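You operate a simulated robot arm through the tools that you are given. There is no shell and no other tool. Be economical: measure what you need, move in short steps, check, and stop when the job is done.

Carry out the task below with a simulated robot arm. There is one attempt and no reset: what you move stays moved.

TASK
Put the TOP, MID and LOW plugs in and switch the box on.
Fine: each into the socket of its word on the sensor box; the plug marked NEW stays in the rack, the cover open.

It is judged by the outcome, as a careful person would: the job done as asked, and still so three seconds after it is handed in. It fails if anything else is knocked over, pushed out of place, dropped, spilled or broken.

THE ROBOT
A 7-joint arm with a two-finger parallel gripper, fixed in place. Base frame: the origin is at the foot of the arm, x ahead of it, y to its left, z up. Lengths are in mm, angles in degrees, forces in N, time in s.
With the tool pointing down near the work surface it reaches from about 240 to 680 mm from the base axis. Its first joint turns from -66.0 to 66.0 degrees. Payload 2.4 kg.
Tool frame: the origin (TCP) lies between the finger pads and is the grasp point; the fingertips stand 30 mm ahead of it; z points along the fingers, y is the line along which they close. The gripper opens to 94 mm. The fingers are 28 mm wide and 10 mm thick; the gripper's body (50 by 96 mm) begins 55 mm behind the TCP.
Orientation is that of the tool frame in the base frame, as [roll, pitch, yaw] about the fixed x, y, z axes, in that order (R = Rz(yaw) Ry(pitch) Rx(roll)). With the fingers straight down and closing along the base's y, the tool's x points along the base's -x, its y along +y and its z along -z.

THE INTERFACE
- The arm moves only by the tool jog_arm. Its argument "targets" is a list of rows, each a list of 7 numbers: the shift along the tool's x, y, z in cm, then the turn, a rotation vector about the tool's x, y, z in rad, then the closure, from 0 (fully open) to 1 (shut). In form: [[x, y, z, rx, ry, rz, gripper], ...]. A call has 1 to 8 rows; each row shifts and turns the commanded pose from where the row before left it, along the tool's axes as they then stand. A row lasts 0.2 s, in which the tool goes at most 50 mm and 8.6 degrees; a call with a longer step from one row to the next is refused whole, and so is a gripper value outside its range. A pose out of reach is approached as far as the arm can. The call stops where the force on the tool passes 70 N (or 10 N more than at its start, if that is more) or the arm is blocked; 0.2 s more then pass. The fingers move at their own pace (about 153 mm/s each) and stop on an object; they squeeze with about 21 N. The grip force told is the motor's: it shows also when the fingers shut on nothing. Time passes only in rows, and 0.2 s behind the last, so rows that do not move let the fingers close. It gives the time, the measured TCP pose, the force on the tool (base axes), the opening and the grip force at its end, in the units of the frame above (readings bear some noise).
- Cameras (640 x 400 px; columns grow to the right, rows downward): "scene" is fixed at [41.2, 478.6, 1472.7]; the picture's right is [-0.76, -0.65, 0.00], its down [-0.25, 0.29, -0.92] and it looks along [0.60, -0.70, -0.38] (base axes); focal length 326 px, centre (320, 200). "wrist" rides on the gripper at [-37, 0, -58] in the tool frame; the picture's right is [0.00, -1.00, 0.00], its down [0.97, 0.00, -0.24] and it looks along [0.24, 0.00, 0.97] (tool axes); focal length 218 px, centre (320, 200).
- get_image(camera): a new picture of that camera. No time passes.
- measure_at(camera, pixels): for up to 12 pixels [column, row] of the newest picture of that camera ("zoom" is the newest enlarged one), the place [x, y, z] in the base frame of the surface seen there, good to about 2 mm, but the place of the scene camera against the robot may be out by one fixed shift of up to 12 mm in any direction. No time passes.
- inspect(camera, box): a new picture of the part [left, top, right, bottom] of that camera's present view, enlarged. No time passes.
- close_job(): hands the job in; it is judged then, once.

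Work in short steps. Measure before you move; look again where a grasp or a placing could have gone wrong, and mend it. You have 80 turns and 54 pictures in all, the two below and enlarged ones among them. Open the gripper and draw the arm clear of the work before you hand the job in, unless the task says otherwise; then end with one line.

The tools are called after "Emit:" as a command line: name --pt "numbers of a row" for each row, then --argument value for the rest, lists and objects as JSON in quotes. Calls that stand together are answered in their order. jog_arm: Moves the arm, as the interface text tells. Its arguments: {"type":"object","properties":{"targets":{"type":"array","items":{"type":"array","items":{"type":"number"}}}},"required":["targets"]} The other tools are called the same way: get_image (camera) takes a picture; measure_at (camera, pixels) gives the place of the surface under pixels of a picture; inspect (camera, box) takes an enlarged picture of a part of a camera's view; close_job () hands the job in.

At the start:

```text
clock: 0.0
tcp_pos: [389.2, -39.7, 1162.9]
tcp_rot: [-179.9, 0.0, -179.9]
force: [-0.1, 0.0, 0.3]
width: 94.2
finger_force: 0.1
```

scene: 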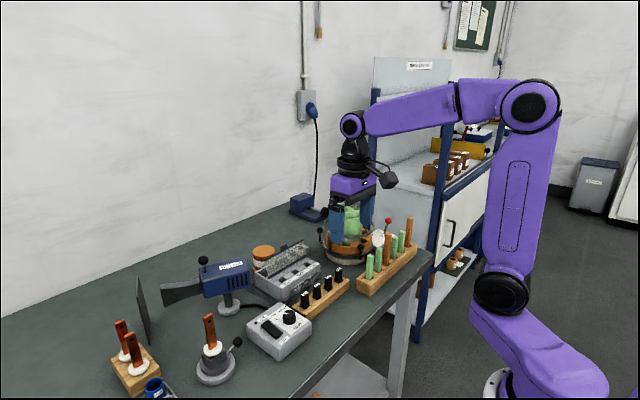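
wrist: 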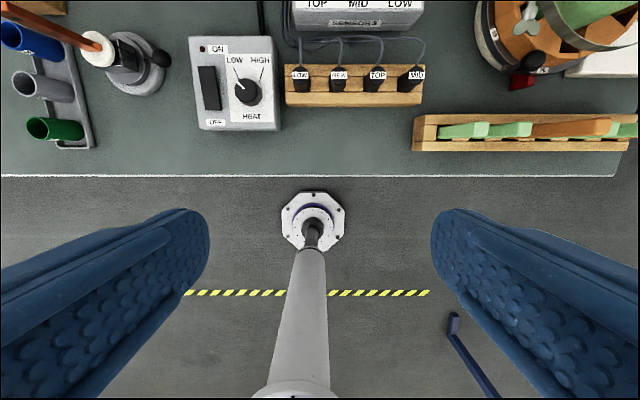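

I take closer looks at the rack, the sensor box and the switch box.

Emit:
inspect --camera "scene" --box '[230, 220, 370, 370]'

Emit:
inspect --camera "wrist" --box '[180, 0, 440, 160]'

```text
2.67 times, centred on (300, 295) of scene
```

zoom: 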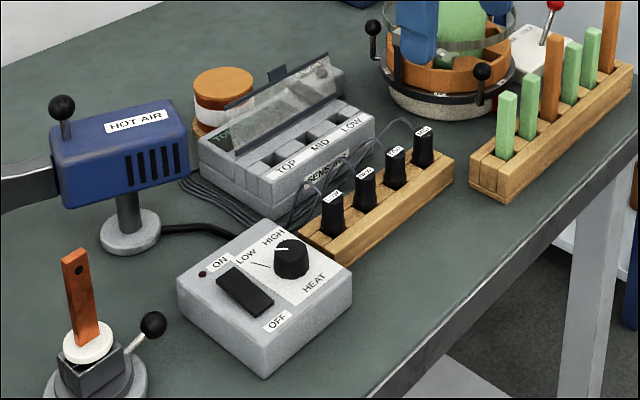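

```text
2.46 times, centred on (310, 80) of wrist
```

zoom: 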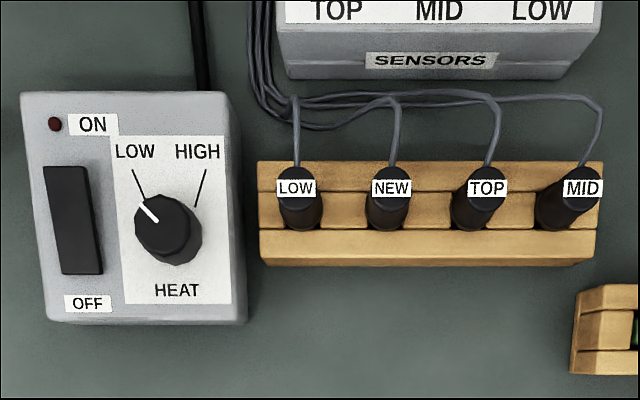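

I measure the plug tops, the rack, rocker switch and sensor box front from the wrist picture.

Emit:
measure_at --camera "zoom" --pixels '[[296, 188], [391, 188], [487, 188], [583, 188], [300, 250], [560, 250], [70, 190], [78, 255], [290, 10], [600, 12], [210, 300], [430, 330]]'

Emit:
jog_arm --pt "-4.5 0 0 0 0 0 0" --pt "-4.5 0 0 0 0 0 0" --pt "-4.5 0 0 0 0 0 0" --pt "-2 0 0 0 0 0 0"

Emit:
get_image --camera "wrist"

```text
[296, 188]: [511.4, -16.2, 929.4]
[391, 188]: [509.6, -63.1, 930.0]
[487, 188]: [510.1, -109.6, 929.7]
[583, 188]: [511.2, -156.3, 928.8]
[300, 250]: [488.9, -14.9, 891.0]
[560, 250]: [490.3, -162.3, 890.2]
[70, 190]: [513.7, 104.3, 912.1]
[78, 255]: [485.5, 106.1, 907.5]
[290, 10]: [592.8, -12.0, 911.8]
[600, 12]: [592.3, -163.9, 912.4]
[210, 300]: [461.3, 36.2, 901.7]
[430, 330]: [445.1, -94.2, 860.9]
```

```text
clock: 1.0
tcp_pos: [545.2, -39.2, 1162.7]
tcp_rot: [-179.9, 0.0, 180.0]
force: [0.4, 0.0, 0.0]
width: 94.0
finger_force: 0.0
```

```text
49 pictures are left
```

wrist: 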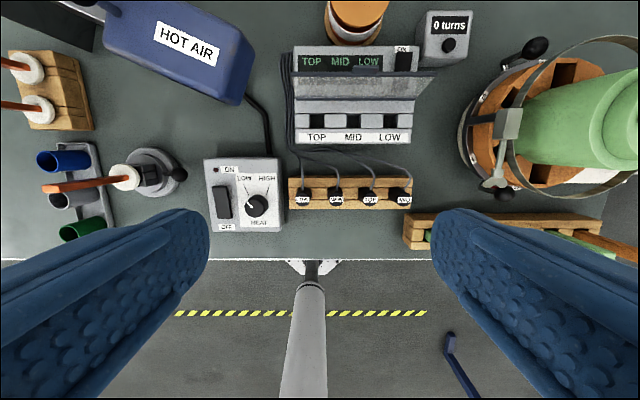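

The sensor box itself has a switch with an ON label behind its open lid (403,60). I enlarge it.

Emit:
inspect --camera "wrist" --box '[270, 30, 450, 220]'

Emit:
inspect --camera "wrist" --box '[285, 35, 445, 150]'

```text
2.11 times, centred on (360, 125) of wrist
```

zoom: 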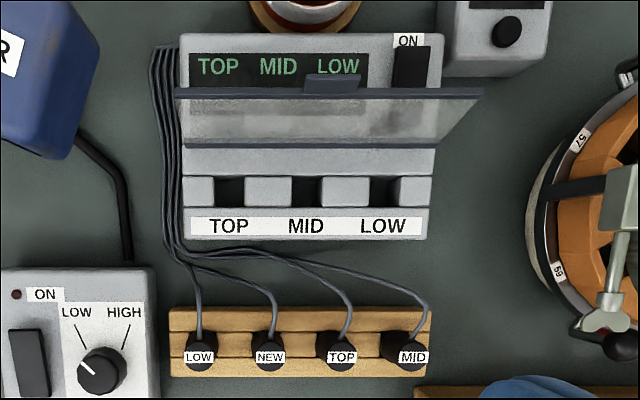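

```text
3.48 times, centred on (365, 92) of wrist
```

zoom: 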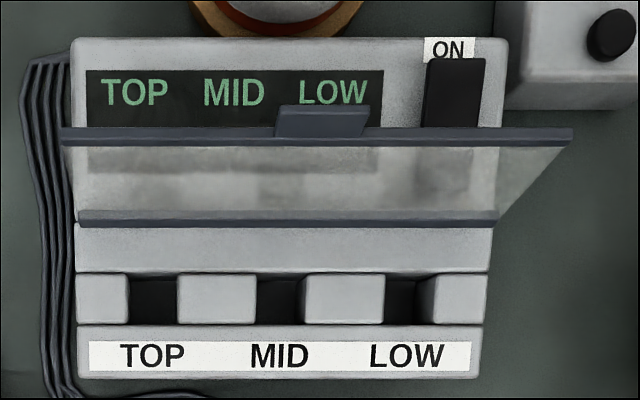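

Emit:
measure_at --camera "zoom" --pixels '[[152, 298], [278, 298], [402, 298], [218, 298], [218, 340], [200, 250], [200, 217], [200, 134], [540, 134], [455, 75], [450, 115], [320, 105]]'

Emit:
measure_at --camera "wrist" --pixels '[[303, 199], [337, 199], [370, 199], [404, 199], [303, 183], [320, 183], [320, 205], [290, 122], [408, 122], [403, 69], [452, 25], [360, 20]]'

```text
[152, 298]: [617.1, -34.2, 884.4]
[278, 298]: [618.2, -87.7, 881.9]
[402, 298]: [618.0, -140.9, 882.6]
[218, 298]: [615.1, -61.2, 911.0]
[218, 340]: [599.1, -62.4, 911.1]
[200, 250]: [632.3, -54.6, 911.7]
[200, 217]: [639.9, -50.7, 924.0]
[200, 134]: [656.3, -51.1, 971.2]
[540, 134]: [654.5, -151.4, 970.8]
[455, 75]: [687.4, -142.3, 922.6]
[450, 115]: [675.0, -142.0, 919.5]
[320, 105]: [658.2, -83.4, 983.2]
```

```text
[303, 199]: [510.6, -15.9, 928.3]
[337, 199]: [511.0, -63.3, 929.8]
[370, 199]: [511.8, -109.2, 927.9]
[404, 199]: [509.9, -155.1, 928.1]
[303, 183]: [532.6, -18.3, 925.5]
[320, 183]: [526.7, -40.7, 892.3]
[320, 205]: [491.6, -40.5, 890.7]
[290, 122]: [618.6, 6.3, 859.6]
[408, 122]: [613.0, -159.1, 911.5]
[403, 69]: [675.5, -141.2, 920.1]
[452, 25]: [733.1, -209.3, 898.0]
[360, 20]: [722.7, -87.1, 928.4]
```

The OFF/ON rocker for the sensor box lies behind the cover near (687,-142,922); plugs stand in the rack at x≈511 and the sockets at x≈617. I go lower over the rack for a closer look.

Emit:
jog_arm --pt "1.5 -1.6 3.7 0 0 0 0" --pt "1.5 -1.6 3.7 0 0 0 0" --pt "1.5 -1.5 3.7 0 0 0 0" --pt "0 0 0 0 0 0 0"

Emit:
get_image --camera "wrist"

Emit:
inspect --camera "scene" --box '[260, 235, 370, 320]'

```text
clock: 2.0
tcp_pos: [500.1, -85.1, 1051.2]
tcp_rot: [-180.0, 0.0, 180.0]
force: [-0.5, 0.1, 0.1]
width: 94.0
finger_force: 0.1
```

```text
46 pictures are left
```

wrist: 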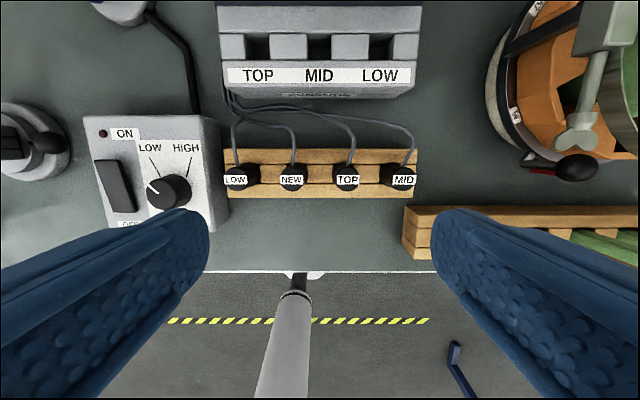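

```text
4.71 times, centred on (315, 278) of scene
```

zoom: 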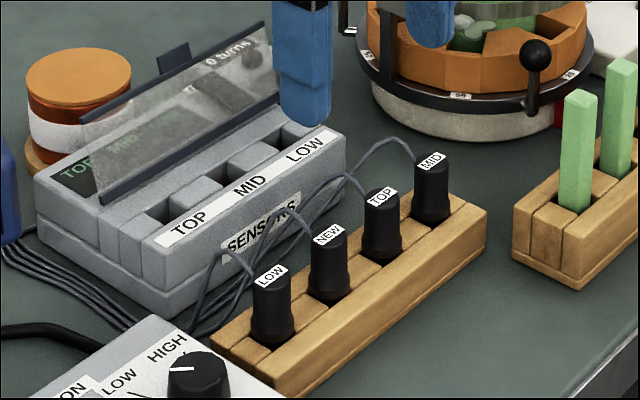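

Emit:
inspect --camera "wrist" --box '[215, 90, 425, 210]'

Emit:
inspect --camera "wrist" --box '[210, 0, 430, 110]'

```text
3.05 times, centred on (320, 150) of wrist
```

zoom: 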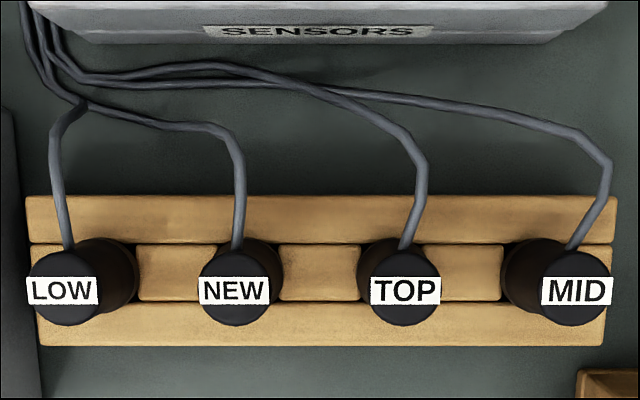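

```text
2.91 times, centred on (320, 55) of wrist
```

zoom: 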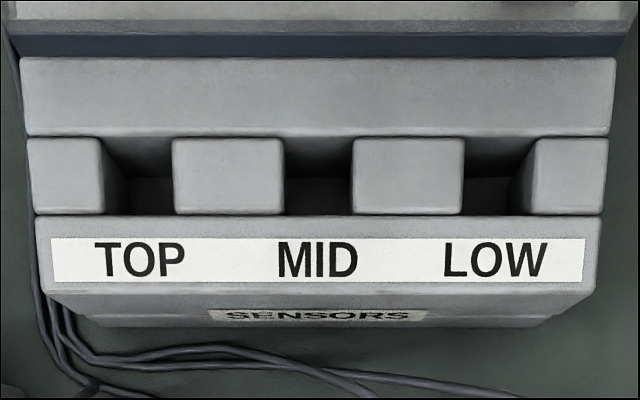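

Emit:
measure_at --camera "zoom" --pixels '[[95, 175], [177, 175], [278, 175], [357, 175], [458, 175], [540, 175], [320, 218], [320, 132], [140, 218], [140, 132], [320, 195], [140, 195]]'

Emit:
measure_at --camera "wrist" --pixels '[[226, 178], [247, 178], [281, 178], [303, 178], [336, 178], [357, 178], [395, 178], [415, 178], [347, 190], [347, 171], [404, 190], [235, 190]]'

```text
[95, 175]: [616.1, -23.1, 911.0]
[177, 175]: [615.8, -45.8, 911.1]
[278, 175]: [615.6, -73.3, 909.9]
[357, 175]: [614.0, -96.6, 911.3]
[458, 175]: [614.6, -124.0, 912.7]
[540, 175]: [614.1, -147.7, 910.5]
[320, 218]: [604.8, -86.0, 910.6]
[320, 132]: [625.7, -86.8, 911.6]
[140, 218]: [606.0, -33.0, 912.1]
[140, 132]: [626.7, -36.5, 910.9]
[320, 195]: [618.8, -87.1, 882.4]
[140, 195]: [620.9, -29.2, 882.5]
```

```text
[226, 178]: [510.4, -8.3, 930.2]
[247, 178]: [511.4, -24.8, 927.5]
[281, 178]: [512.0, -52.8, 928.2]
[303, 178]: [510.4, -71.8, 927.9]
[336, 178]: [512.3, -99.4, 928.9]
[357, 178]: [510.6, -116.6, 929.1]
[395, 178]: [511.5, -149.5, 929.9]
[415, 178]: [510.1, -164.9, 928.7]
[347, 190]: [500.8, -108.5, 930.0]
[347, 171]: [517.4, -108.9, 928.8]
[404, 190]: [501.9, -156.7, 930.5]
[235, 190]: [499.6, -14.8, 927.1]
```

Plugs are ~20 mm thick, on a 46.5 mm pitch; TOP is at about (510,-108). I set the opening to ~40 mm and come over TOP.

Emit:
jog_arm --pt "-0.95 -2.35 0 0 0 0 0.57" --pt "0 0 4 0 0 0 0.57" --pt "0 0 3 0 0 0 0.57" --pt "0 0 0 0 0 0 0.57"

Emit:
get_image --camera "wrist"

```text
clock: 3.0
tcp_pos: [509.9, -109.0, 981.7]
tcp_rot: [180.0, 0.0, 180.0]
force: [-0.1, 0.5, 0.0]
width: 40.4
finger_force: 0.1
```

```text
42 pictures are left
```

wrist: 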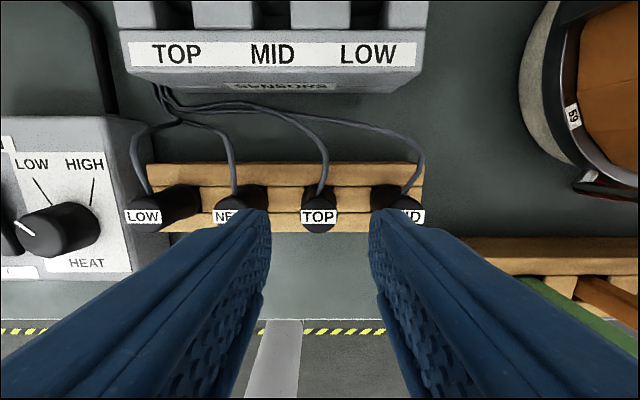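

TOP sits centred between the fingers at (319,216). I go down to TCP z≈932 and close.

Emit:
jog_arm --pt "0 0 2.5 0 0 0 0.57" --pt "0 0 2.5 0 0 0 0.57" --pt "0 0 0 0 0 0 0.57" --pt "0 0 0 0 0 0 1" --pt "0 0 0 0 0 0 1"

Emit:
get_image --camera "wrist"

```text
clock: 4.2
tcp_pos: [509.7, -110.7, 931.3]
tcp_rot: [179.9, 0.1, 180.0]
force: [-0.1, -0.4, 0.2]
width: 21.3
finger_force: 21.3
```

```text
41 pictures are left
```

wrist: 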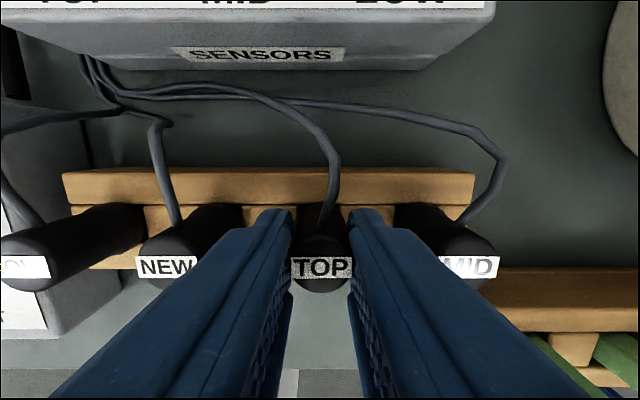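

The fingers hold TOP (21.3 mm). I lift straight up and look.

Emit:
jog_arm --pt "0 0 -2 0 0 0 1" --pt "0 0 -3 0 0 0 1" --pt "0 0 -3 0 0 0 1" --pt "0 0 0 0 0 0 1"

Emit:
get_image --camera "wrist"

Emit:
inspect --camera "scene" --box '[260, 200, 390, 320]'

```text
clock: 5.2
tcp_pos: [509.5, -109.6, 1011.9]
tcp_rot: [-180.0, -0.1, -180.0]
force: [-0.4, 0.6, -0.7]
width: 21.6
finger_force: 20.9
```

```text
40 pictures are left
```

wrist: 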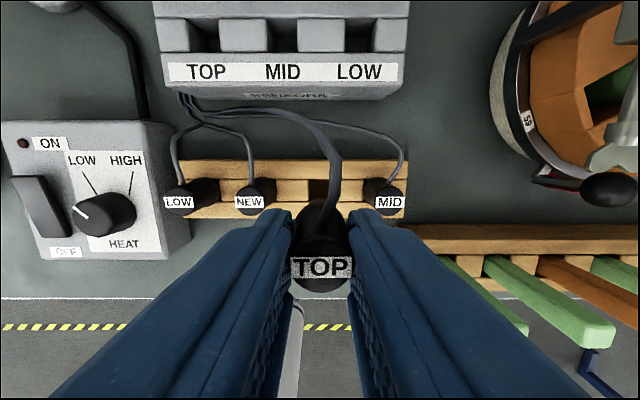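

```text
3.33 times, centred on (325, 260) of scene
```

zoom: 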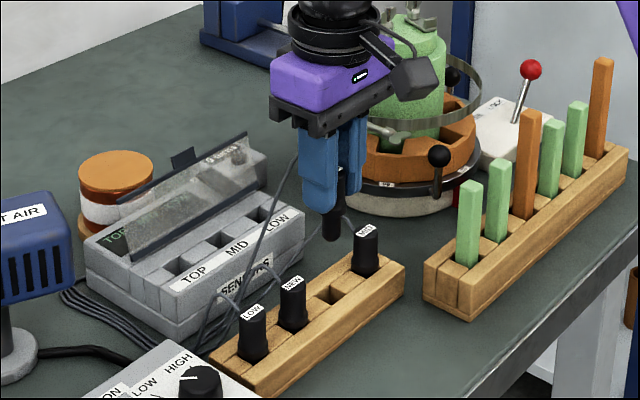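

I measure the held plug's end and its label, and the neighbours for reference.

Emit:
measure_at --camera "zoom" --pixels '[[333, 238], [333, 225], [366, 234], [364, 262], [365, 272], [293, 285], [331, 297], [222, 240], [176, 264], [340, 180]]'

Emit:
measure_at --camera "wrist" --pixels '[[320, 267], [299, 267], [343, 267], [320, 287], [320, 205], [310, 222], [318, 190], [205, 40], [276, 40], [348, 40], [248, 203], [389, 203]]'

```text
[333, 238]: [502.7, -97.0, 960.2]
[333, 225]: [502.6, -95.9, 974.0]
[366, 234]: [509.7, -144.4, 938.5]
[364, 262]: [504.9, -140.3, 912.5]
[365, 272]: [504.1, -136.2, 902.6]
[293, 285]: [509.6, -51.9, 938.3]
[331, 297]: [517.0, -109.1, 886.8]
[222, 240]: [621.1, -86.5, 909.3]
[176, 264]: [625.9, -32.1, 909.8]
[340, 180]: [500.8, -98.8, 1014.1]
```

```text
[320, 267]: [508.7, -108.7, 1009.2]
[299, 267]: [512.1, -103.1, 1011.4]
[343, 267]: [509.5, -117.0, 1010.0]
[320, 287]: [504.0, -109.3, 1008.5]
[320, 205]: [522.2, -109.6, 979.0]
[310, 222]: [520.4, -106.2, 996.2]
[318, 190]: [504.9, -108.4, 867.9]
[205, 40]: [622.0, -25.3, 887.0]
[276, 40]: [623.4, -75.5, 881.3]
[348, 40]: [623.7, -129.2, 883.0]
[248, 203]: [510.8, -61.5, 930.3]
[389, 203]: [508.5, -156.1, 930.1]
```

Plug end sits about 62 mm below the TCP; rack floor 868, socket floor 883. I carry TOP over its socket at about (616,-34.5) while staying high.

Emit:
jog_arm --pt "-3.54 2.5 0 0 0 0 1" --pt "-3.54 2.5 0 0 0 0 1" --pt "-3.54 2.5 0 0 0 0 1" --pt "0 0 2 0 0 0 1" --pt "0 0 0 0 0 0 1"

Emit:
get_image --camera "wrist"

Emit:
inspect --camera "scene" --box '[220, 190, 370, 310]'

```text
clock: 6.4
tcp_pos: [616.5, -33.5, 992.2]
tcp_rot: [180.0, -0.1, -180.0]
force: [0.0, -0.1, -0.9]
width: 21.6
finger_force: 21.2
```

```text
38 pictures are left
```

wrist: 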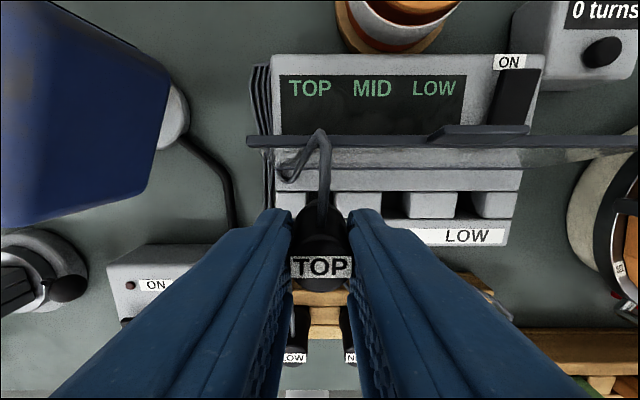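

```text
3.33 times, centred on (295, 250) of scene
```

zoom: 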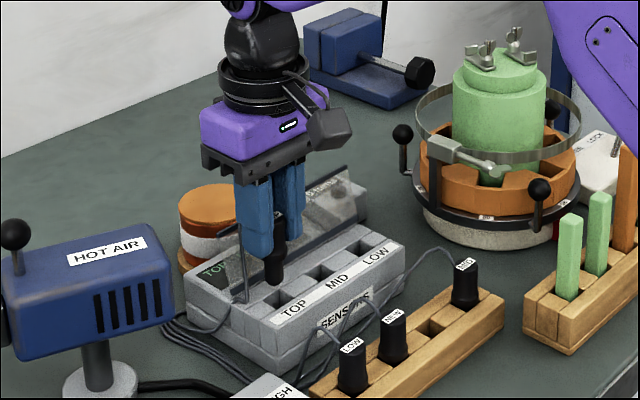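

I enlarge further to compare the plug end with the TOP slot in the same (scene) frame.

Emit:
inspect --camera "scene" --box '[260, 240, 330, 290]'

```text
8.00 times, centred on (295, 265) of scene
```

zoom: 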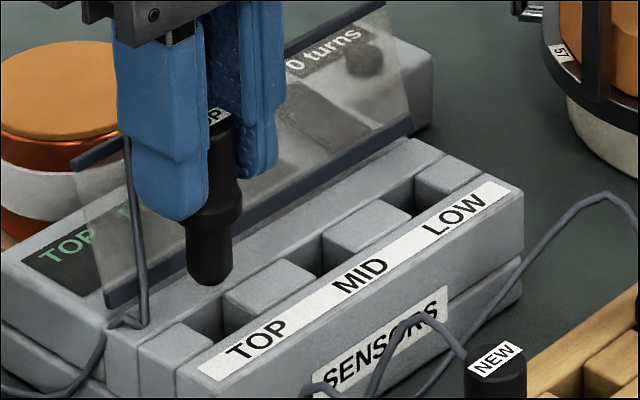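

Emit:
measure_at --camera "zoom" --pixels '[[210, 278], [210, 265], [188, 262], [231, 262], [213, 225], [217, 207], [222, 155], [213, 330], [180, 335], [238, 312], [320, 232], [300, 270]]'

```text
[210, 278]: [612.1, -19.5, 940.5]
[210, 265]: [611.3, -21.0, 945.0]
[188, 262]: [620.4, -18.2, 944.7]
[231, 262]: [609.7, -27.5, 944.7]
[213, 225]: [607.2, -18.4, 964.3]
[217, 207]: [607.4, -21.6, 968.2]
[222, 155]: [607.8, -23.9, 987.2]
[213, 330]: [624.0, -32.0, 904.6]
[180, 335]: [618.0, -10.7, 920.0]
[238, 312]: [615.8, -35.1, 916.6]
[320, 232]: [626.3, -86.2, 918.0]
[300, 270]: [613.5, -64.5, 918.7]
```

The plug's lower part (~15 mm) is narrower than the ~20 mm slot. I nudge y by −1 mm and descend in small steps, watching the force.

Emit:
jog_arm --pt "0 -0.1 1.5 0 0 0 1" --pt "0 0 1 0 0 0 1" --pt "0 0 0.7 0 0 0 1" --pt "0 0 0 0 0 0 1"

Emit:
inspect --camera "scene" --box '[260, 240, 330, 290]'

```text
clock: 7.4
tcp_pos: [616.0, -35.6, 958.8]
tcp_rot: [180.0, 0.1, 179.9]
force: [-1.0, -0.3, 0.2]
width: 21.5
finger_force: 21.3
```

```text
8.00 times, centred on (295, 265) of scene
```

zoom: 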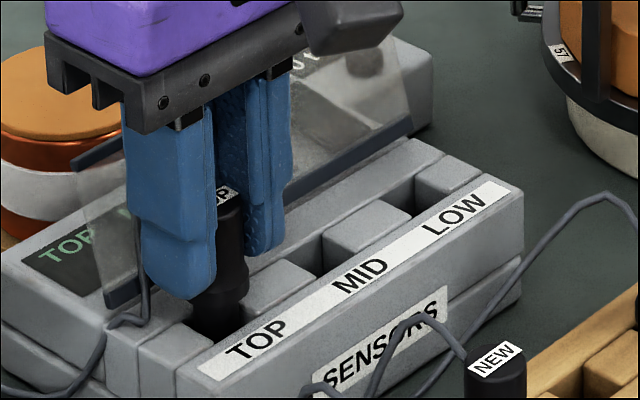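

Already in the slot without force. I lower in small steps till contact.

Emit:
jog_arm --pt "0 0 0.4 0 0 0 1" --pt "0 0 0.3 0 0 0 1" --pt "0 0 0.2 0 0 0 1"

```text
clock: 8.2
tcp_pos: [616.7, -35.7, 949.4]
tcp_rot: [-179.9, -0.1, 180.0]
force: [0.2, -1.1, 0.0]
width: 21.2
finger_force: 20.5
```

Emit:
jog_arm --pt "0 0 0.2 0 0 0 1" --pt "0 0 0.2 0 0 0 1" --pt "0 0 0 0 0 0 1"

Emit:
inspect --camera "scene" --box '[260, 240, 330, 290]'

```text
clock: 9.0
tcp_pos: [616.5, -34.5, 948.2]
tcp_rot: [180.0, 0.1, -180.0]
force: [-4.8, 0.5, 15.0]
width: 21.5
finger_force: 20.8
```

```text
8.00 times, centred on (295, 265) of scene
```

zoom: 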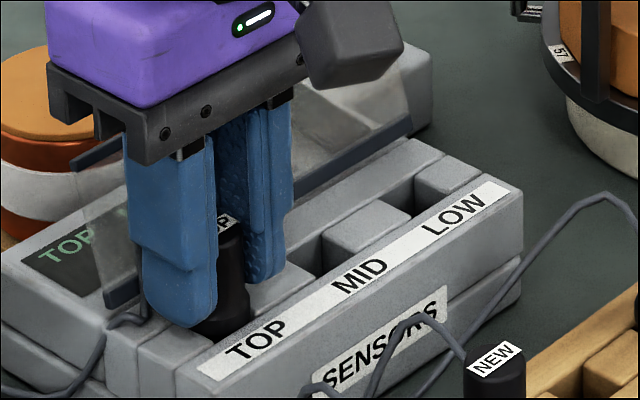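

Contact at z≈948 (15 N). I press a little further to make sure it's seated rather than resting on an edge.

Emit:
jog_arm --pt "0 0 0.2 0 0 0 1" --pt "0 0 0.2 0 0 0 1" --pt "0 0 0 0 0 0 1"

Emit:
get_image --camera "wrist"

```text
clock: 9.8
tcp_pos: [616.6, -36.0, 943.8]
tcp_rot: [-180.0, 0.3, 179.9]
force: [1.0, -0.4, 22.6]
width: 21.8
finger_force: 20.9
```

```text
33 pictures are left
```

wrist: 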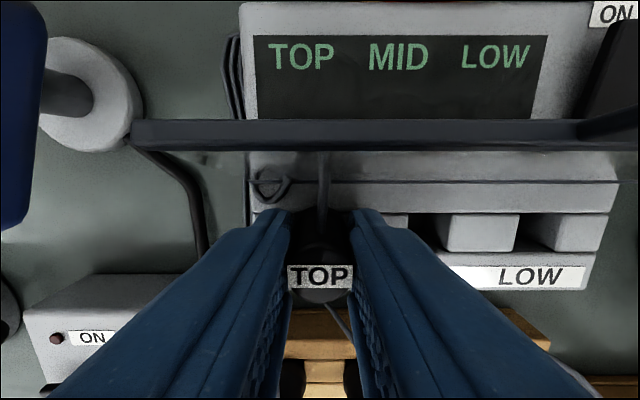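

Emit:
measure_at --camera "wrist" --pixels '[[320, 277], [300, 277], [340, 277], [320, 295]]'

Emit:
jog_arm --pt "0 0 0.15 0 0 0 1" --pt "0 0 0 0 0 0 1"

```text
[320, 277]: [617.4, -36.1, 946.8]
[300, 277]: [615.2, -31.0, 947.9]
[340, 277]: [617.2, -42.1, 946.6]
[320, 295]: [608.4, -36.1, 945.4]
```

```text
clock: 10.4
tcp_pos: [615.5, -35.2, 941.4]
tcp_rot: [-179.8, 0.2, -180.0]
force: [3.3, -1.7, 21.9]
width: 21.9
finger_force: 20.9
```

The fingers now slip on the plug; top at z≈946.7. I let go, rise and look.

Emit:
jog_arm --pt "0 0 -0.3 0 0 0 1" --pt "0 0 0 0 0 0 0.57" --pt "0 0 -2 0 0 0 0.57" --pt "0 0 -4 0 0 0 0.57" --pt "2 0 -3 0 0 0 0.57" --pt "0 0 0 0 0 0 0.57"

Emit:
inspect --camera "scene" --box '[260, 240, 330, 290]'

Emit:
inspect --camera "wrist" --box '[230, 50, 550, 250]'

```text
clock: 11.8
tcp_pos: [595.2, -35.3, 1035.9]
tcp_rot: [180.0, 0.0, 180.0]
force: [0.1, 0.2, 0.1]
width: 40.6
finger_force: 0.0
```

```text
8.00 times, centred on (295, 265) of scene
```

zoom: 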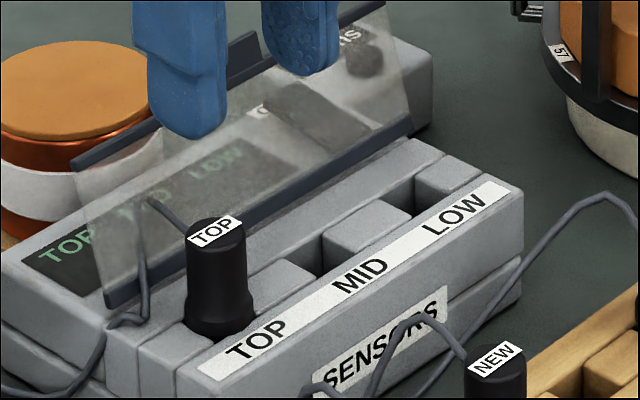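

```text
2.00 times, centred on (390, 150) of wrist
```

zoom: 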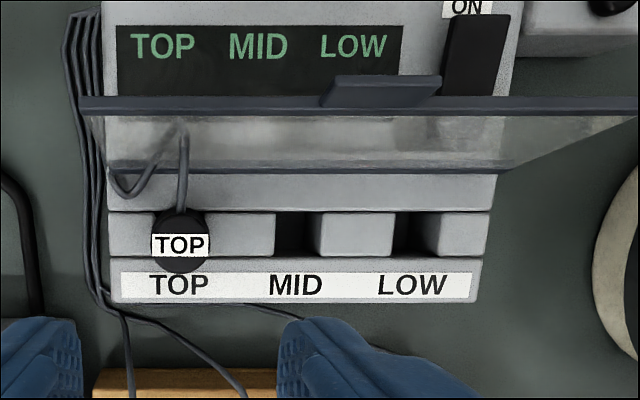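

Emit:
measure_at --camera "zoom" --pixels '[[180, 245], [165, 245], [195, 245], [180, 225], [180, 268], [250, 230], [350, 230]]'

Emit:
inspect --camera "scene" --box '[270, 250, 360, 310]'

```text
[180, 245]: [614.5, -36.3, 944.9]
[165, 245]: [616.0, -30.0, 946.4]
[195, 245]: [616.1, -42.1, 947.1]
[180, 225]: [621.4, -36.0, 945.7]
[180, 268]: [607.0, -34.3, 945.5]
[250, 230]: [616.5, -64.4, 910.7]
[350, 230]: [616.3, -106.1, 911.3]
```

```text
6.67 times, centred on (315, 280) of scene
```

zoom: 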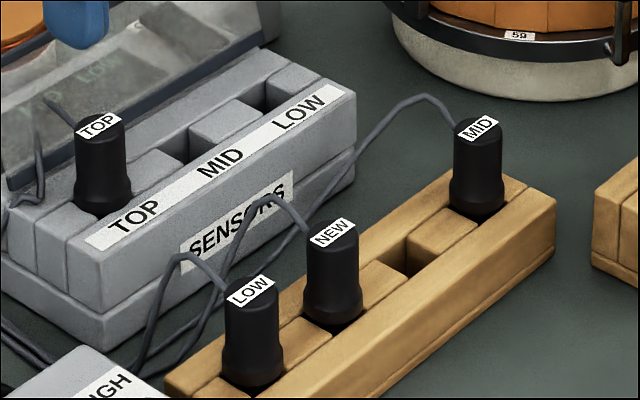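

TOP stands in its socket, top at 946. I push lightly on its top with shut fingers (front half, clear of the cable) to verify it's bottomed.

Emit:
jog_arm --pt "-0.9 0 0 0 0 0 1" --pt "0 0 3 0 0 0 1" --pt "0 0 2.3 0 0 0 1" --pt "0 0 0.4 0 0 0 1" --pt "0 0 0.2 0 0 0 1" --pt "0 0 0 0 0 0 1"

```text
clock: 13.2
tcp_pos: [605.0, -34.5, 975.5]
tcp_rot: [180.0, 0.1, -180.0]
force: [-0.3, 0.1, 0.2]
width: 0.0
finger_force: 21.2
```

Emit:
jog_arm --pt "0 0 0.2 0 0 0 1" --pt "0 0 0.2 0 0 0 1" --pt "0 0 0 0 0 0 1"

```text
clock: 14.0
tcp_pos: [605.9, -35.1, 975.3]
tcp_rot: [180.0, 0.4, 180.0]
force: [-8.1, 0.3, 36.6]
width: 0.0
finger_force: 21.0
```

Emit:
jog_arm --pt "0 0 0.2 0 0 0 1" --pt "0 0 0 0 0 0 1"

```text
clock: 14.6
tcp_pos: [606.0, -34.6, 974.0]
tcp_rot: [179.9, 0.6, 179.9]
force: [-10.5, 0.5, 48.2]
width: 0.1
finger_force: 20.8
```

TOP is bottomed (48 N, no movement). I rise and go over the MID plug at (510,-156.5).

Emit:
jog_arm --pt "0 0 -2 0 0 0 1" --pt "0 0 -4.5 0 0 0 1" --pt "2.39 -3.04 0 0 0 0 0.57" --pt "2.39 -3.04 0 0 0 0 0.57" --pt "2.39 -3.04 0 0 0 0 0.57" --pt "2.39 -3.04 0 0 0 0 0.57" --pt "0 0 3 0 0 0 0.57" --pt "0 0 0 0 0 0 0.57"

Emit:
get_image --camera "wrist"

```text
clock: 16.4
tcp_pos: [508.6, -156.3, 1003.6]
tcp_rot: [-180.0, 0.1, -180.0]
force: [0.5, 0.7, 0.1]
width: 40.7
finger_force: 0.0
```

```text
29 pictures are left
```

wrist: 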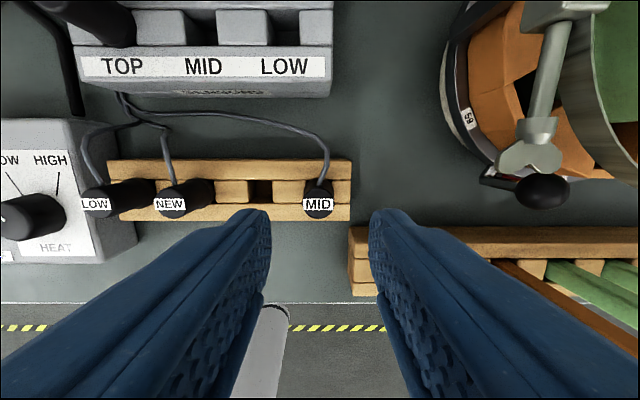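

Emit:
measure_at --camera "wrist" --pixels '[[356, 232], [358, 260], [318, 204], [318, 212], [308, 204], [328, 204], [318, 190]]'

```text
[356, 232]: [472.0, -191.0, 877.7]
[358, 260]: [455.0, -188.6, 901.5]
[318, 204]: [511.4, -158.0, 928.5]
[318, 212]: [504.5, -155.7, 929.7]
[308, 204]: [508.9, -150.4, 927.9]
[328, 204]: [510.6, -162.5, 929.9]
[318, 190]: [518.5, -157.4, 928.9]
```

Clear of the other rack (its edge x≈475). I descend and grip MID.

Emit:
jog_arm --pt "-0.12 0 2.5 0 0 0 0.57" --pt "0 0 2.5 0 0 0 0.57" --pt "0 0 2.1 0 0 0 0.57" --pt "0 0 0 0 0 0 0.57" --pt "0 0 0 0 0 0 1" --pt "0 0 0 0 0 0 1"

Emit:
jog_arm --pt "0 0 -2 0 0 0 1" --pt "0 0 -3 0 0 0 1" --pt "0 0 -3 0 0 0 1" --pt "0 0 0 0 0 0 1"

Emit:
get_image --camera "wrist"

```text
clock: 17.8
tcp_pos: [509.8, -155.2, 933.3]
tcp_rot: [180.0, -0.1, 179.9]
force: [-0.8, 1.1, -0.1]
width: 21.2
finger_force: 21.1
```

```text
clock: 18.8
tcp_pos: [509.5, -158.0, 1013.4]
tcp_rot: [-179.9, 0.0, 180.0]
force: [0.5, -0.1, -1.1]
width: 21.5
finger_force: 20.9
```

```text
28 pictures are left
```

wrist: 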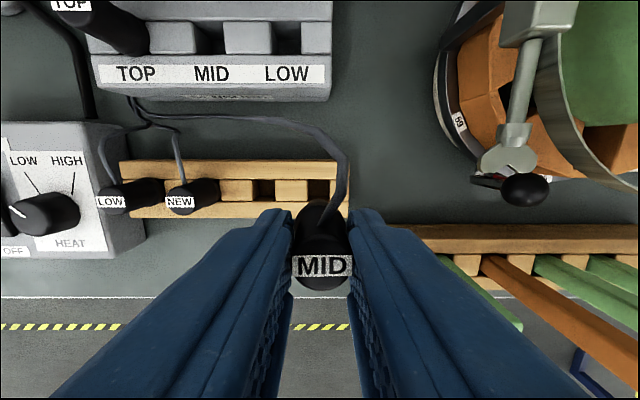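

Gripped (21.5 mm). I carry MID over its socket at (616,-85.5).

Emit:
jog_arm --pt "-3.55 2.38 0 0 0 0 1" --pt "-3.55 2.38 0 0 0 0 1" --pt "-3.55 2.38 0 0 0 0 1" --pt "0 0 2 0 0 0 1" --pt "0 0 0 0 0 0 1" --pt "0 0 0 0 0 0 1"

Emit:
inspect --camera "scene" --box '[260, 230, 344, 290]'

```text
clock: 20.2
tcp_pos: [616.9, -85.2, 992.2]
tcp_rot: [-180.0, 0.0, -179.9]
force: [-0.3, 0.4, -0.7]
width: 21.0
finger_force: 20.7
```

```text
6.67 times, centred on (302, 260) of scene
```

zoom: 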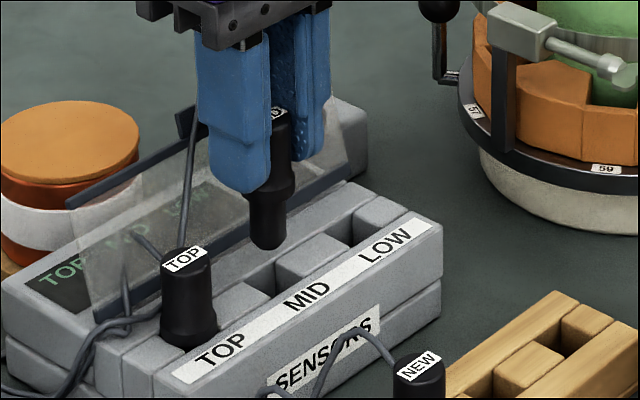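

Looks aligned like TOP did. I descend stepwise.

Emit:
jog_arm --pt "0 0 1.5 0 0 0 1" --pt "0 0 1 0 0 0 1" --pt "0 0 0.7 0 0 0 1" --pt "0 0 0.4 0 0 0 1" --pt "0 0 0.3 0 0 0 1" --pt "0 0 0.2 0 0 0 1" --pt "0 0 0 0 0 0 1"

Emit:
inspect --camera "scene" --box '[260, 230, 344, 290]'

```text
clock: 21.8
tcp_pos: [617.1, -85.9, 952.3]
tcp_rot: [179.9, 0.1, 180.0]
force: [-3.1, 0.3, 0.2]
width: 21.4
finger_force: 21.0
```

```text
6.67 times, centred on (302, 260) of scene
```

zoom: 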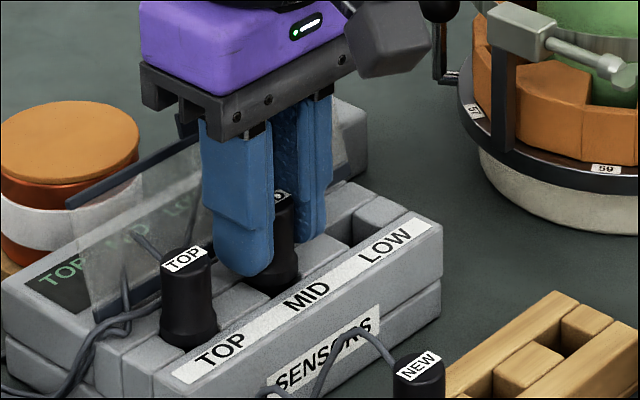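

Emit:
jog_arm --pt "0.05 0 0.2 0 0 0 1" --pt "0 0 0.2 0 0 0 1" --pt "0 0 0.15 0 0 0 1" --pt "0 0 0 0 0 0 1"

```text
clock: 22.8
tcp_pos: [617.3, -84.1, 947.7]
tcp_rot: [179.9, 0.3, -179.9]
force: [-4.3, 1.2, 22.5]
width: 21.4
finger_force: 21.1
```

MID bottomed (slip force reached). I let go, rise, and press its top like before to verify.

Emit:
jog_arm --pt "0 0 -0.2 0 0 0 1" --pt "0 0 0 0 0 0 0.57" --pt "0 0 -2 0 0 0 0.57" --pt "0 0 -3 0 0 0 0.57" --pt "1.1 0 0 0 0 0 1" --pt "0 0 0 0 0 0 1" --pt "0 0 1 0 0 0 1" --pt "0 0 0 0 0 0 1"

Emit:
get_image --camera "wrist"

```text
clock: 24.6
tcp_pos: [605.8, -85.2, 989.3]
tcp_rot: [-179.9, -0.1, 180.0]
force: [0.2, -0.9, 0.9]
width: 0.3
finger_force: 21.4
```

```text
25 pictures are left
```

wrist: 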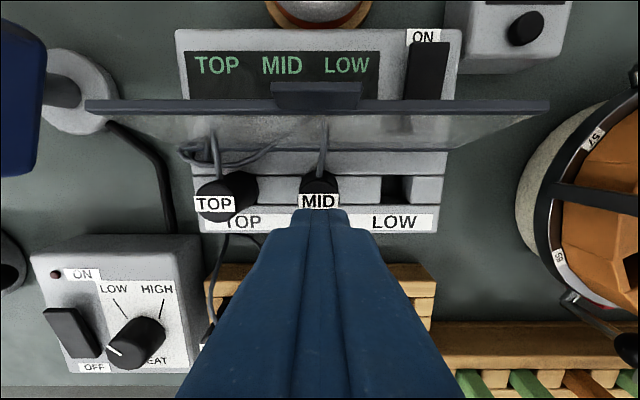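

Emit:
measure_at --camera "wrist" --pixels '[[208, 204], [225, 203], [308, 202], [320, 200], [330, 202], [394, 188], [381, 188], [406, 188]]'

Emit:
jog_arm --pt "0 0 1.1 0 0 0 1" --pt "0 0 0.3 0 0 0 1" --pt "0 0 0.3 0 0 0 1" --pt "0 0 0.3 0 0 0 1" --pt "0 0 0 0 0 0 1"

```text
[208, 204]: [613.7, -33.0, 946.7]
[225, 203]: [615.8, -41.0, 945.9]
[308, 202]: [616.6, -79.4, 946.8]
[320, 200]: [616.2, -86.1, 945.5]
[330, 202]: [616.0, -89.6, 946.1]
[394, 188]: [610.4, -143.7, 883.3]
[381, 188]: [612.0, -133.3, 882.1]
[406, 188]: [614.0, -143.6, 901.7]
```

```text
clock: 25.8
tcp_pos: [607.0, -86.7, 973.8]
tcp_rot: [-179.9, 0.7, -180.0]
force: [-10.5, 1.2, 52.0]
width: 0.0
finger_force: 20.6
```

MID seated too (52 N, same height 946). Next I rise and go over LOW at (510,-16).

Emit:
jog_arm --pt "0 0 -2 0 0 0 1" --pt "0 0 -4.5 0 0 0 1" --pt "3.2 2.32 0 0 0 0 0.57" --pt "3.2 2.32 0 0 0 0 0.57" --pt "3.2 2.32 0 0 0 0 0.57" --pt "0 0 3 0 0 0 0.57" --pt "0 0 0 0 0 0 0.57"

Emit:
get_image --camera "wrist"

Emit:
measure_at --camera "wrist" --pixels '[[320, 204], [320, 212], [310, 206], [330, 206], [230, 240]]'

```text
clock: 27.4
tcp_pos: [508.9, -16.0, 1003.4]
tcp_rot: [179.9, 0.0, 180.0]
force: [0.0, -0.9, 0.5]
width: 40.3
finger_force: 0.1
```

```text
24 pictures are left
```

wrist: 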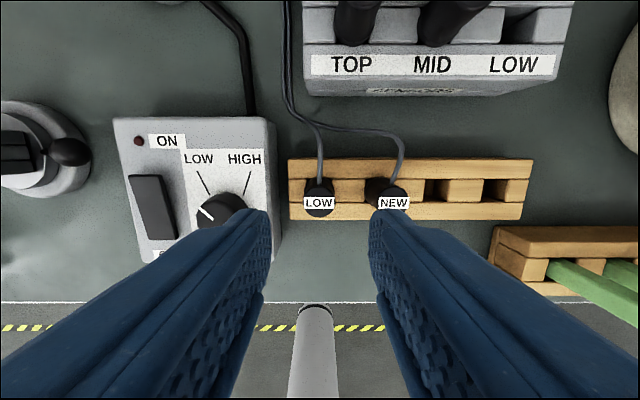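

```text
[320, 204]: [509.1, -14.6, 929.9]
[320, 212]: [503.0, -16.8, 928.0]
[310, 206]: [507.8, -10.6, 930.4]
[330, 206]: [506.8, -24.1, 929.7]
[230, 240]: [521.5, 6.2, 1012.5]
```

Centred on LOW (318,203). I descend and grip.

Emit:
jog_arm --pt "-0.08 0 2.5 0 0 0 0.57" --pt "0 0 2.5 0 0 0 0.57" --pt "0 0 2.1 0 0 0 0.57" --pt "0 0 0 0 0 0 0.57" --pt "0 0 0 0 0 0 1" --pt "0 0 0 0 0 0 1"

Emit:
jog_arm --pt "0 0 -2 0 0 0 1" --pt "0 0 -4 0 0 0 1" --pt "0 0 -4.5 0 0 0 1" --pt "0 0 0 0 0 0 1"

Emit:
get_image --camera "wrist"

```text
clock: 28.8
tcp_pos: [508.9, -15.1, 933.1]
tcp_rot: [-180.0, 0.1, -180.0]
force: [-0.2, -0.6, 0.7]
width: 20.9
finger_force: 21.3
```

```text
clock: 29.8
tcp_pos: [509.1, -15.7, 1038.1]
tcp_rot: [179.9, 0.0, -179.9]
force: [0.2, -0.6, -0.3]
width: 21.3
finger_force: 20.9
```

```text
23 pictures are left
```

wrist: 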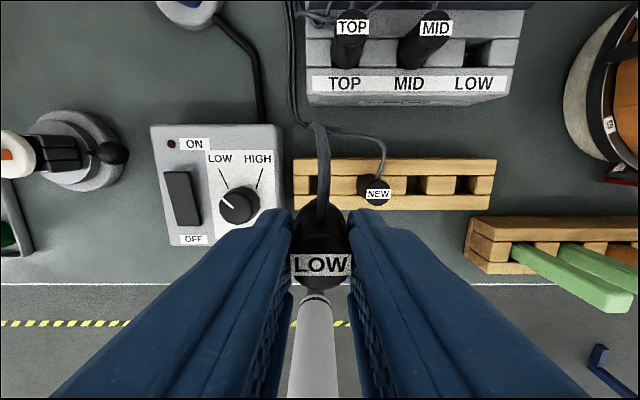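

I carry LOW: first along y at this height, then toward its socket at (616,-136).

Emit:
jog_arm --pt "0 -4 0 0 0 0 1" --pt "0 -4 0 0 0 0 1" --pt "0 -4.03 0 0 0 0 1" --pt "-3.55 0 0 0 0 0 1" --pt "-3.55 0 0 0 0 0 1" --pt "-3.55 0 0 0 0 0 1" --pt "0 0 4.4 0 0 0 1" --pt "0 0 0 0 0 0 1"

Emit:
inspect --camera "scene" --box '[260, 230, 344, 290]'

Emit:
get_image --camera "wrist"

```text
clock: 31.6
tcp_pos: [617.0, -136.6, 994.4]
tcp_rot: [179.9, 0.1, -180.0]
force: [-1.0, -0.5, -0.5]
width: 21.3
finger_force: 21.0
```

```text
6.67 times, centred on (302, 260) of scene
```

zoom: 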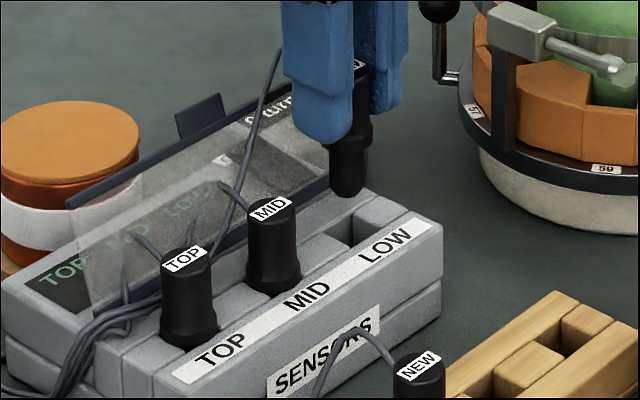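

```text
21 pictures are left
```

wrist: 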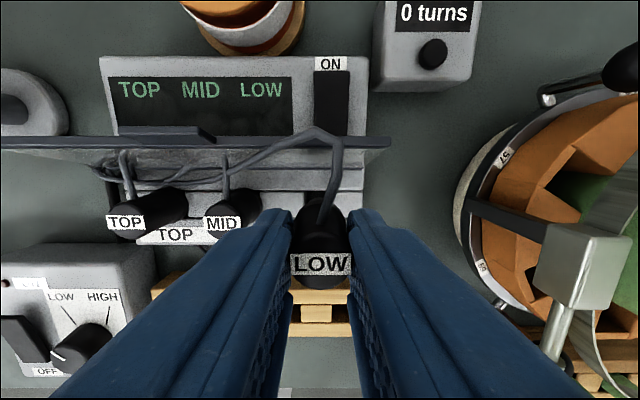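

Emit:
jog_arm --pt "0.07 0 1.5 0 0 0 1" --pt "0 0 1 0 0 0 1" --pt "0 0 0.8 0 0 0 1" --pt "0 0 0.4 0 0 0 1" --pt "0 0 0.3 0 0 0 1" --pt "0 0 0.2 0 0 0 1" --pt "0 0 0.2 0 0 0 1" --pt "0 0 0 0 0 0 1"

Emit:
inspect --camera "scene" --box '[260, 230, 344, 290]'

```text
clock: 33.4
tcp_pos: [615.4, -136.6, 949.2]
tcp_rot: [-179.9, 0.0, -180.0]
force: [-5.3, -0.8, 1.2]
width: 21.5
finger_force: 20.9
```

```text
6.67 times, centred on (302, 260) of scene
```

zoom: 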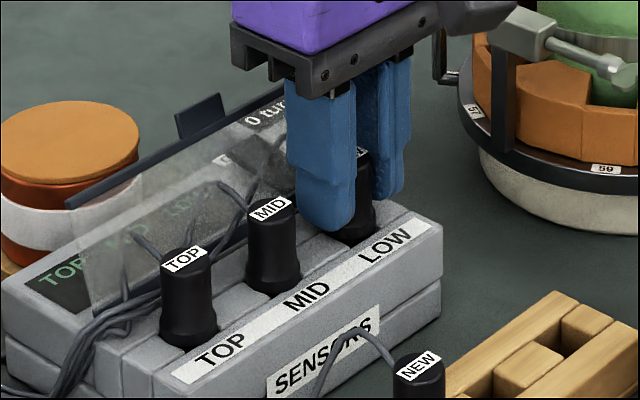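

Emit:
jog_arm --pt "0 0 0.2 0 0 0 1" --pt "0 0 0.2 0 0 0 1" --pt "0 0 0 0 0 0 1"

Emit:
jog_arm --pt "0 0 -0.2 0 0 0 1" --pt "0 0 0 0 0 0 0.57" --pt "0 0 -2 0 0 0 0.57" --pt "0 0 -3 0 0 0 0.57" --pt "1.1 0 0 0 0 0 1" --pt "0 0 0 0 0 0 1" --pt "0 0 1 0 0 0 1" --pt "0 0 0 0 0 0 1"

Emit:
get_image --camera "wrist"

Emit:
measure_at --camera "wrist" --pixels '[[308, 203], [320, 201], [330, 203]]'

```text
clock: 34.2
tcp_pos: [616.2, -135.7, 946.1]
tcp_rot: [-180.0, 0.3, 180.0]
force: [-6.8, 1.5, 21.2]
width: 21.4
finger_force: 21.4
```

```text
clock: 36.0
tcp_pos: [605.0, -136.1, 986.8]
tcp_rot: [-180.0, 0.1, -180.0]
force: [-0.2, -0.3, 0.6]
width: 0.2
finger_force: 20.8
```

```text
19 pictures are left
```

wrist: 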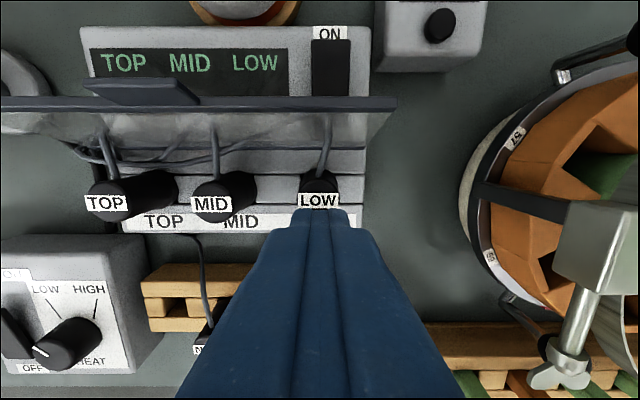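

```text
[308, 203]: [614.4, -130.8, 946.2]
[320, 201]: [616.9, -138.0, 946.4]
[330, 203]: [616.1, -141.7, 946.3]
```

LOW's top is at 946 like the others. I press on it, then rise.

Emit:
jog_arm --pt "0 0 0.9 0 0 0 1" --pt "0 0 0.3 0 0 0 1" --pt "0 0 0.3 0 0 0 1" --pt "0 0 0.2 0 0 0 1" --pt "0 0 0 0 0 0 1"

Emit:
jog_arm --pt "0 0 -3 0 0 0 1" --pt "0 0 -4.5 0 0 0 1" --pt "0 0 -4.5 0 0 0 1" --pt "-3 0 0 0 0 0 1" --pt "0 0 0 0 0 0 1"

Emit:
get_image --camera "wrist"

Emit:
inspect --camera "wrist" --box '[240, 20, 440, 220]'

```text
clock: 37.2
tcp_pos: [606.8, -135.9, 973.7]
tcp_rot: [-179.9, 0.6, 180.0]
force: [-8.7, 3.0, 40.9]
width: 0.2
finger_force: 21.0
```

```text
clock: 38.4
tcp_pos: [634.8, -137.0, 1089.6]
tcp_rot: [-180.0, 0.1, -180.0]
force: [-0.1, -0.4, -0.6]
width: 0.0
finger_force: 21.3
```

```text
18 pictures are left
```

wrist: 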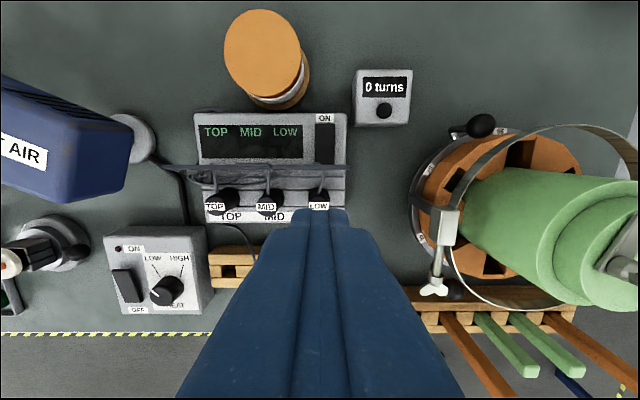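

```text
2.00 times, centred on (340, 120) of wrist
```

zoom: 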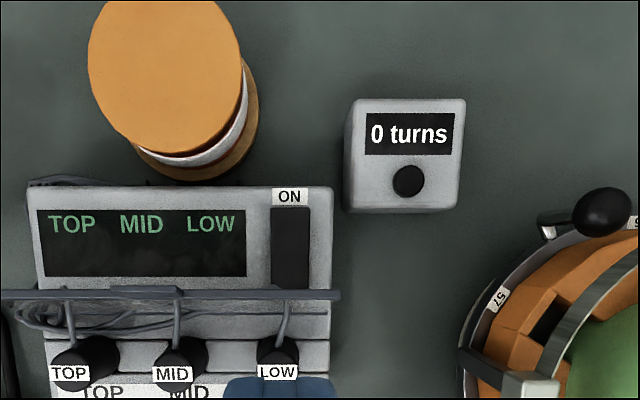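

I measure the rocker along its length, the lid edge and the ON label.

Emit:
measure_at --camera "zoom" --pixels '[[290, 197], [290, 212], [290, 225], [290, 240], [290, 255], [290, 270], [290, 282], [277, 225], [305, 225], [325, 225], [290, 294], [150, 289]]'

Emit:
inspect --camera "scene" --box '[270, 225, 340, 275]'

```text
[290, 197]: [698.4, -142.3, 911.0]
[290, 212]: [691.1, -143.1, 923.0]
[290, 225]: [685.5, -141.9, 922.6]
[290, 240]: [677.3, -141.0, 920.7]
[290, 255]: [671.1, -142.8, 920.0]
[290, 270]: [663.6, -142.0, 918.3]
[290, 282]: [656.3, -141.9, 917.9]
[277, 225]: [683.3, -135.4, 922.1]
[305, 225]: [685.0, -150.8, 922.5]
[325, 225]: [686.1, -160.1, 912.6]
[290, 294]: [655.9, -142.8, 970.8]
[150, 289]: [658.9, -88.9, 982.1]
```

```text
8.00 times, centred on (305, 250) of scene
```

zoom: 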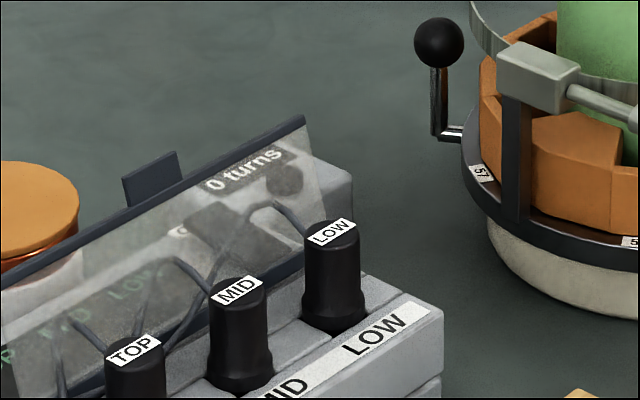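

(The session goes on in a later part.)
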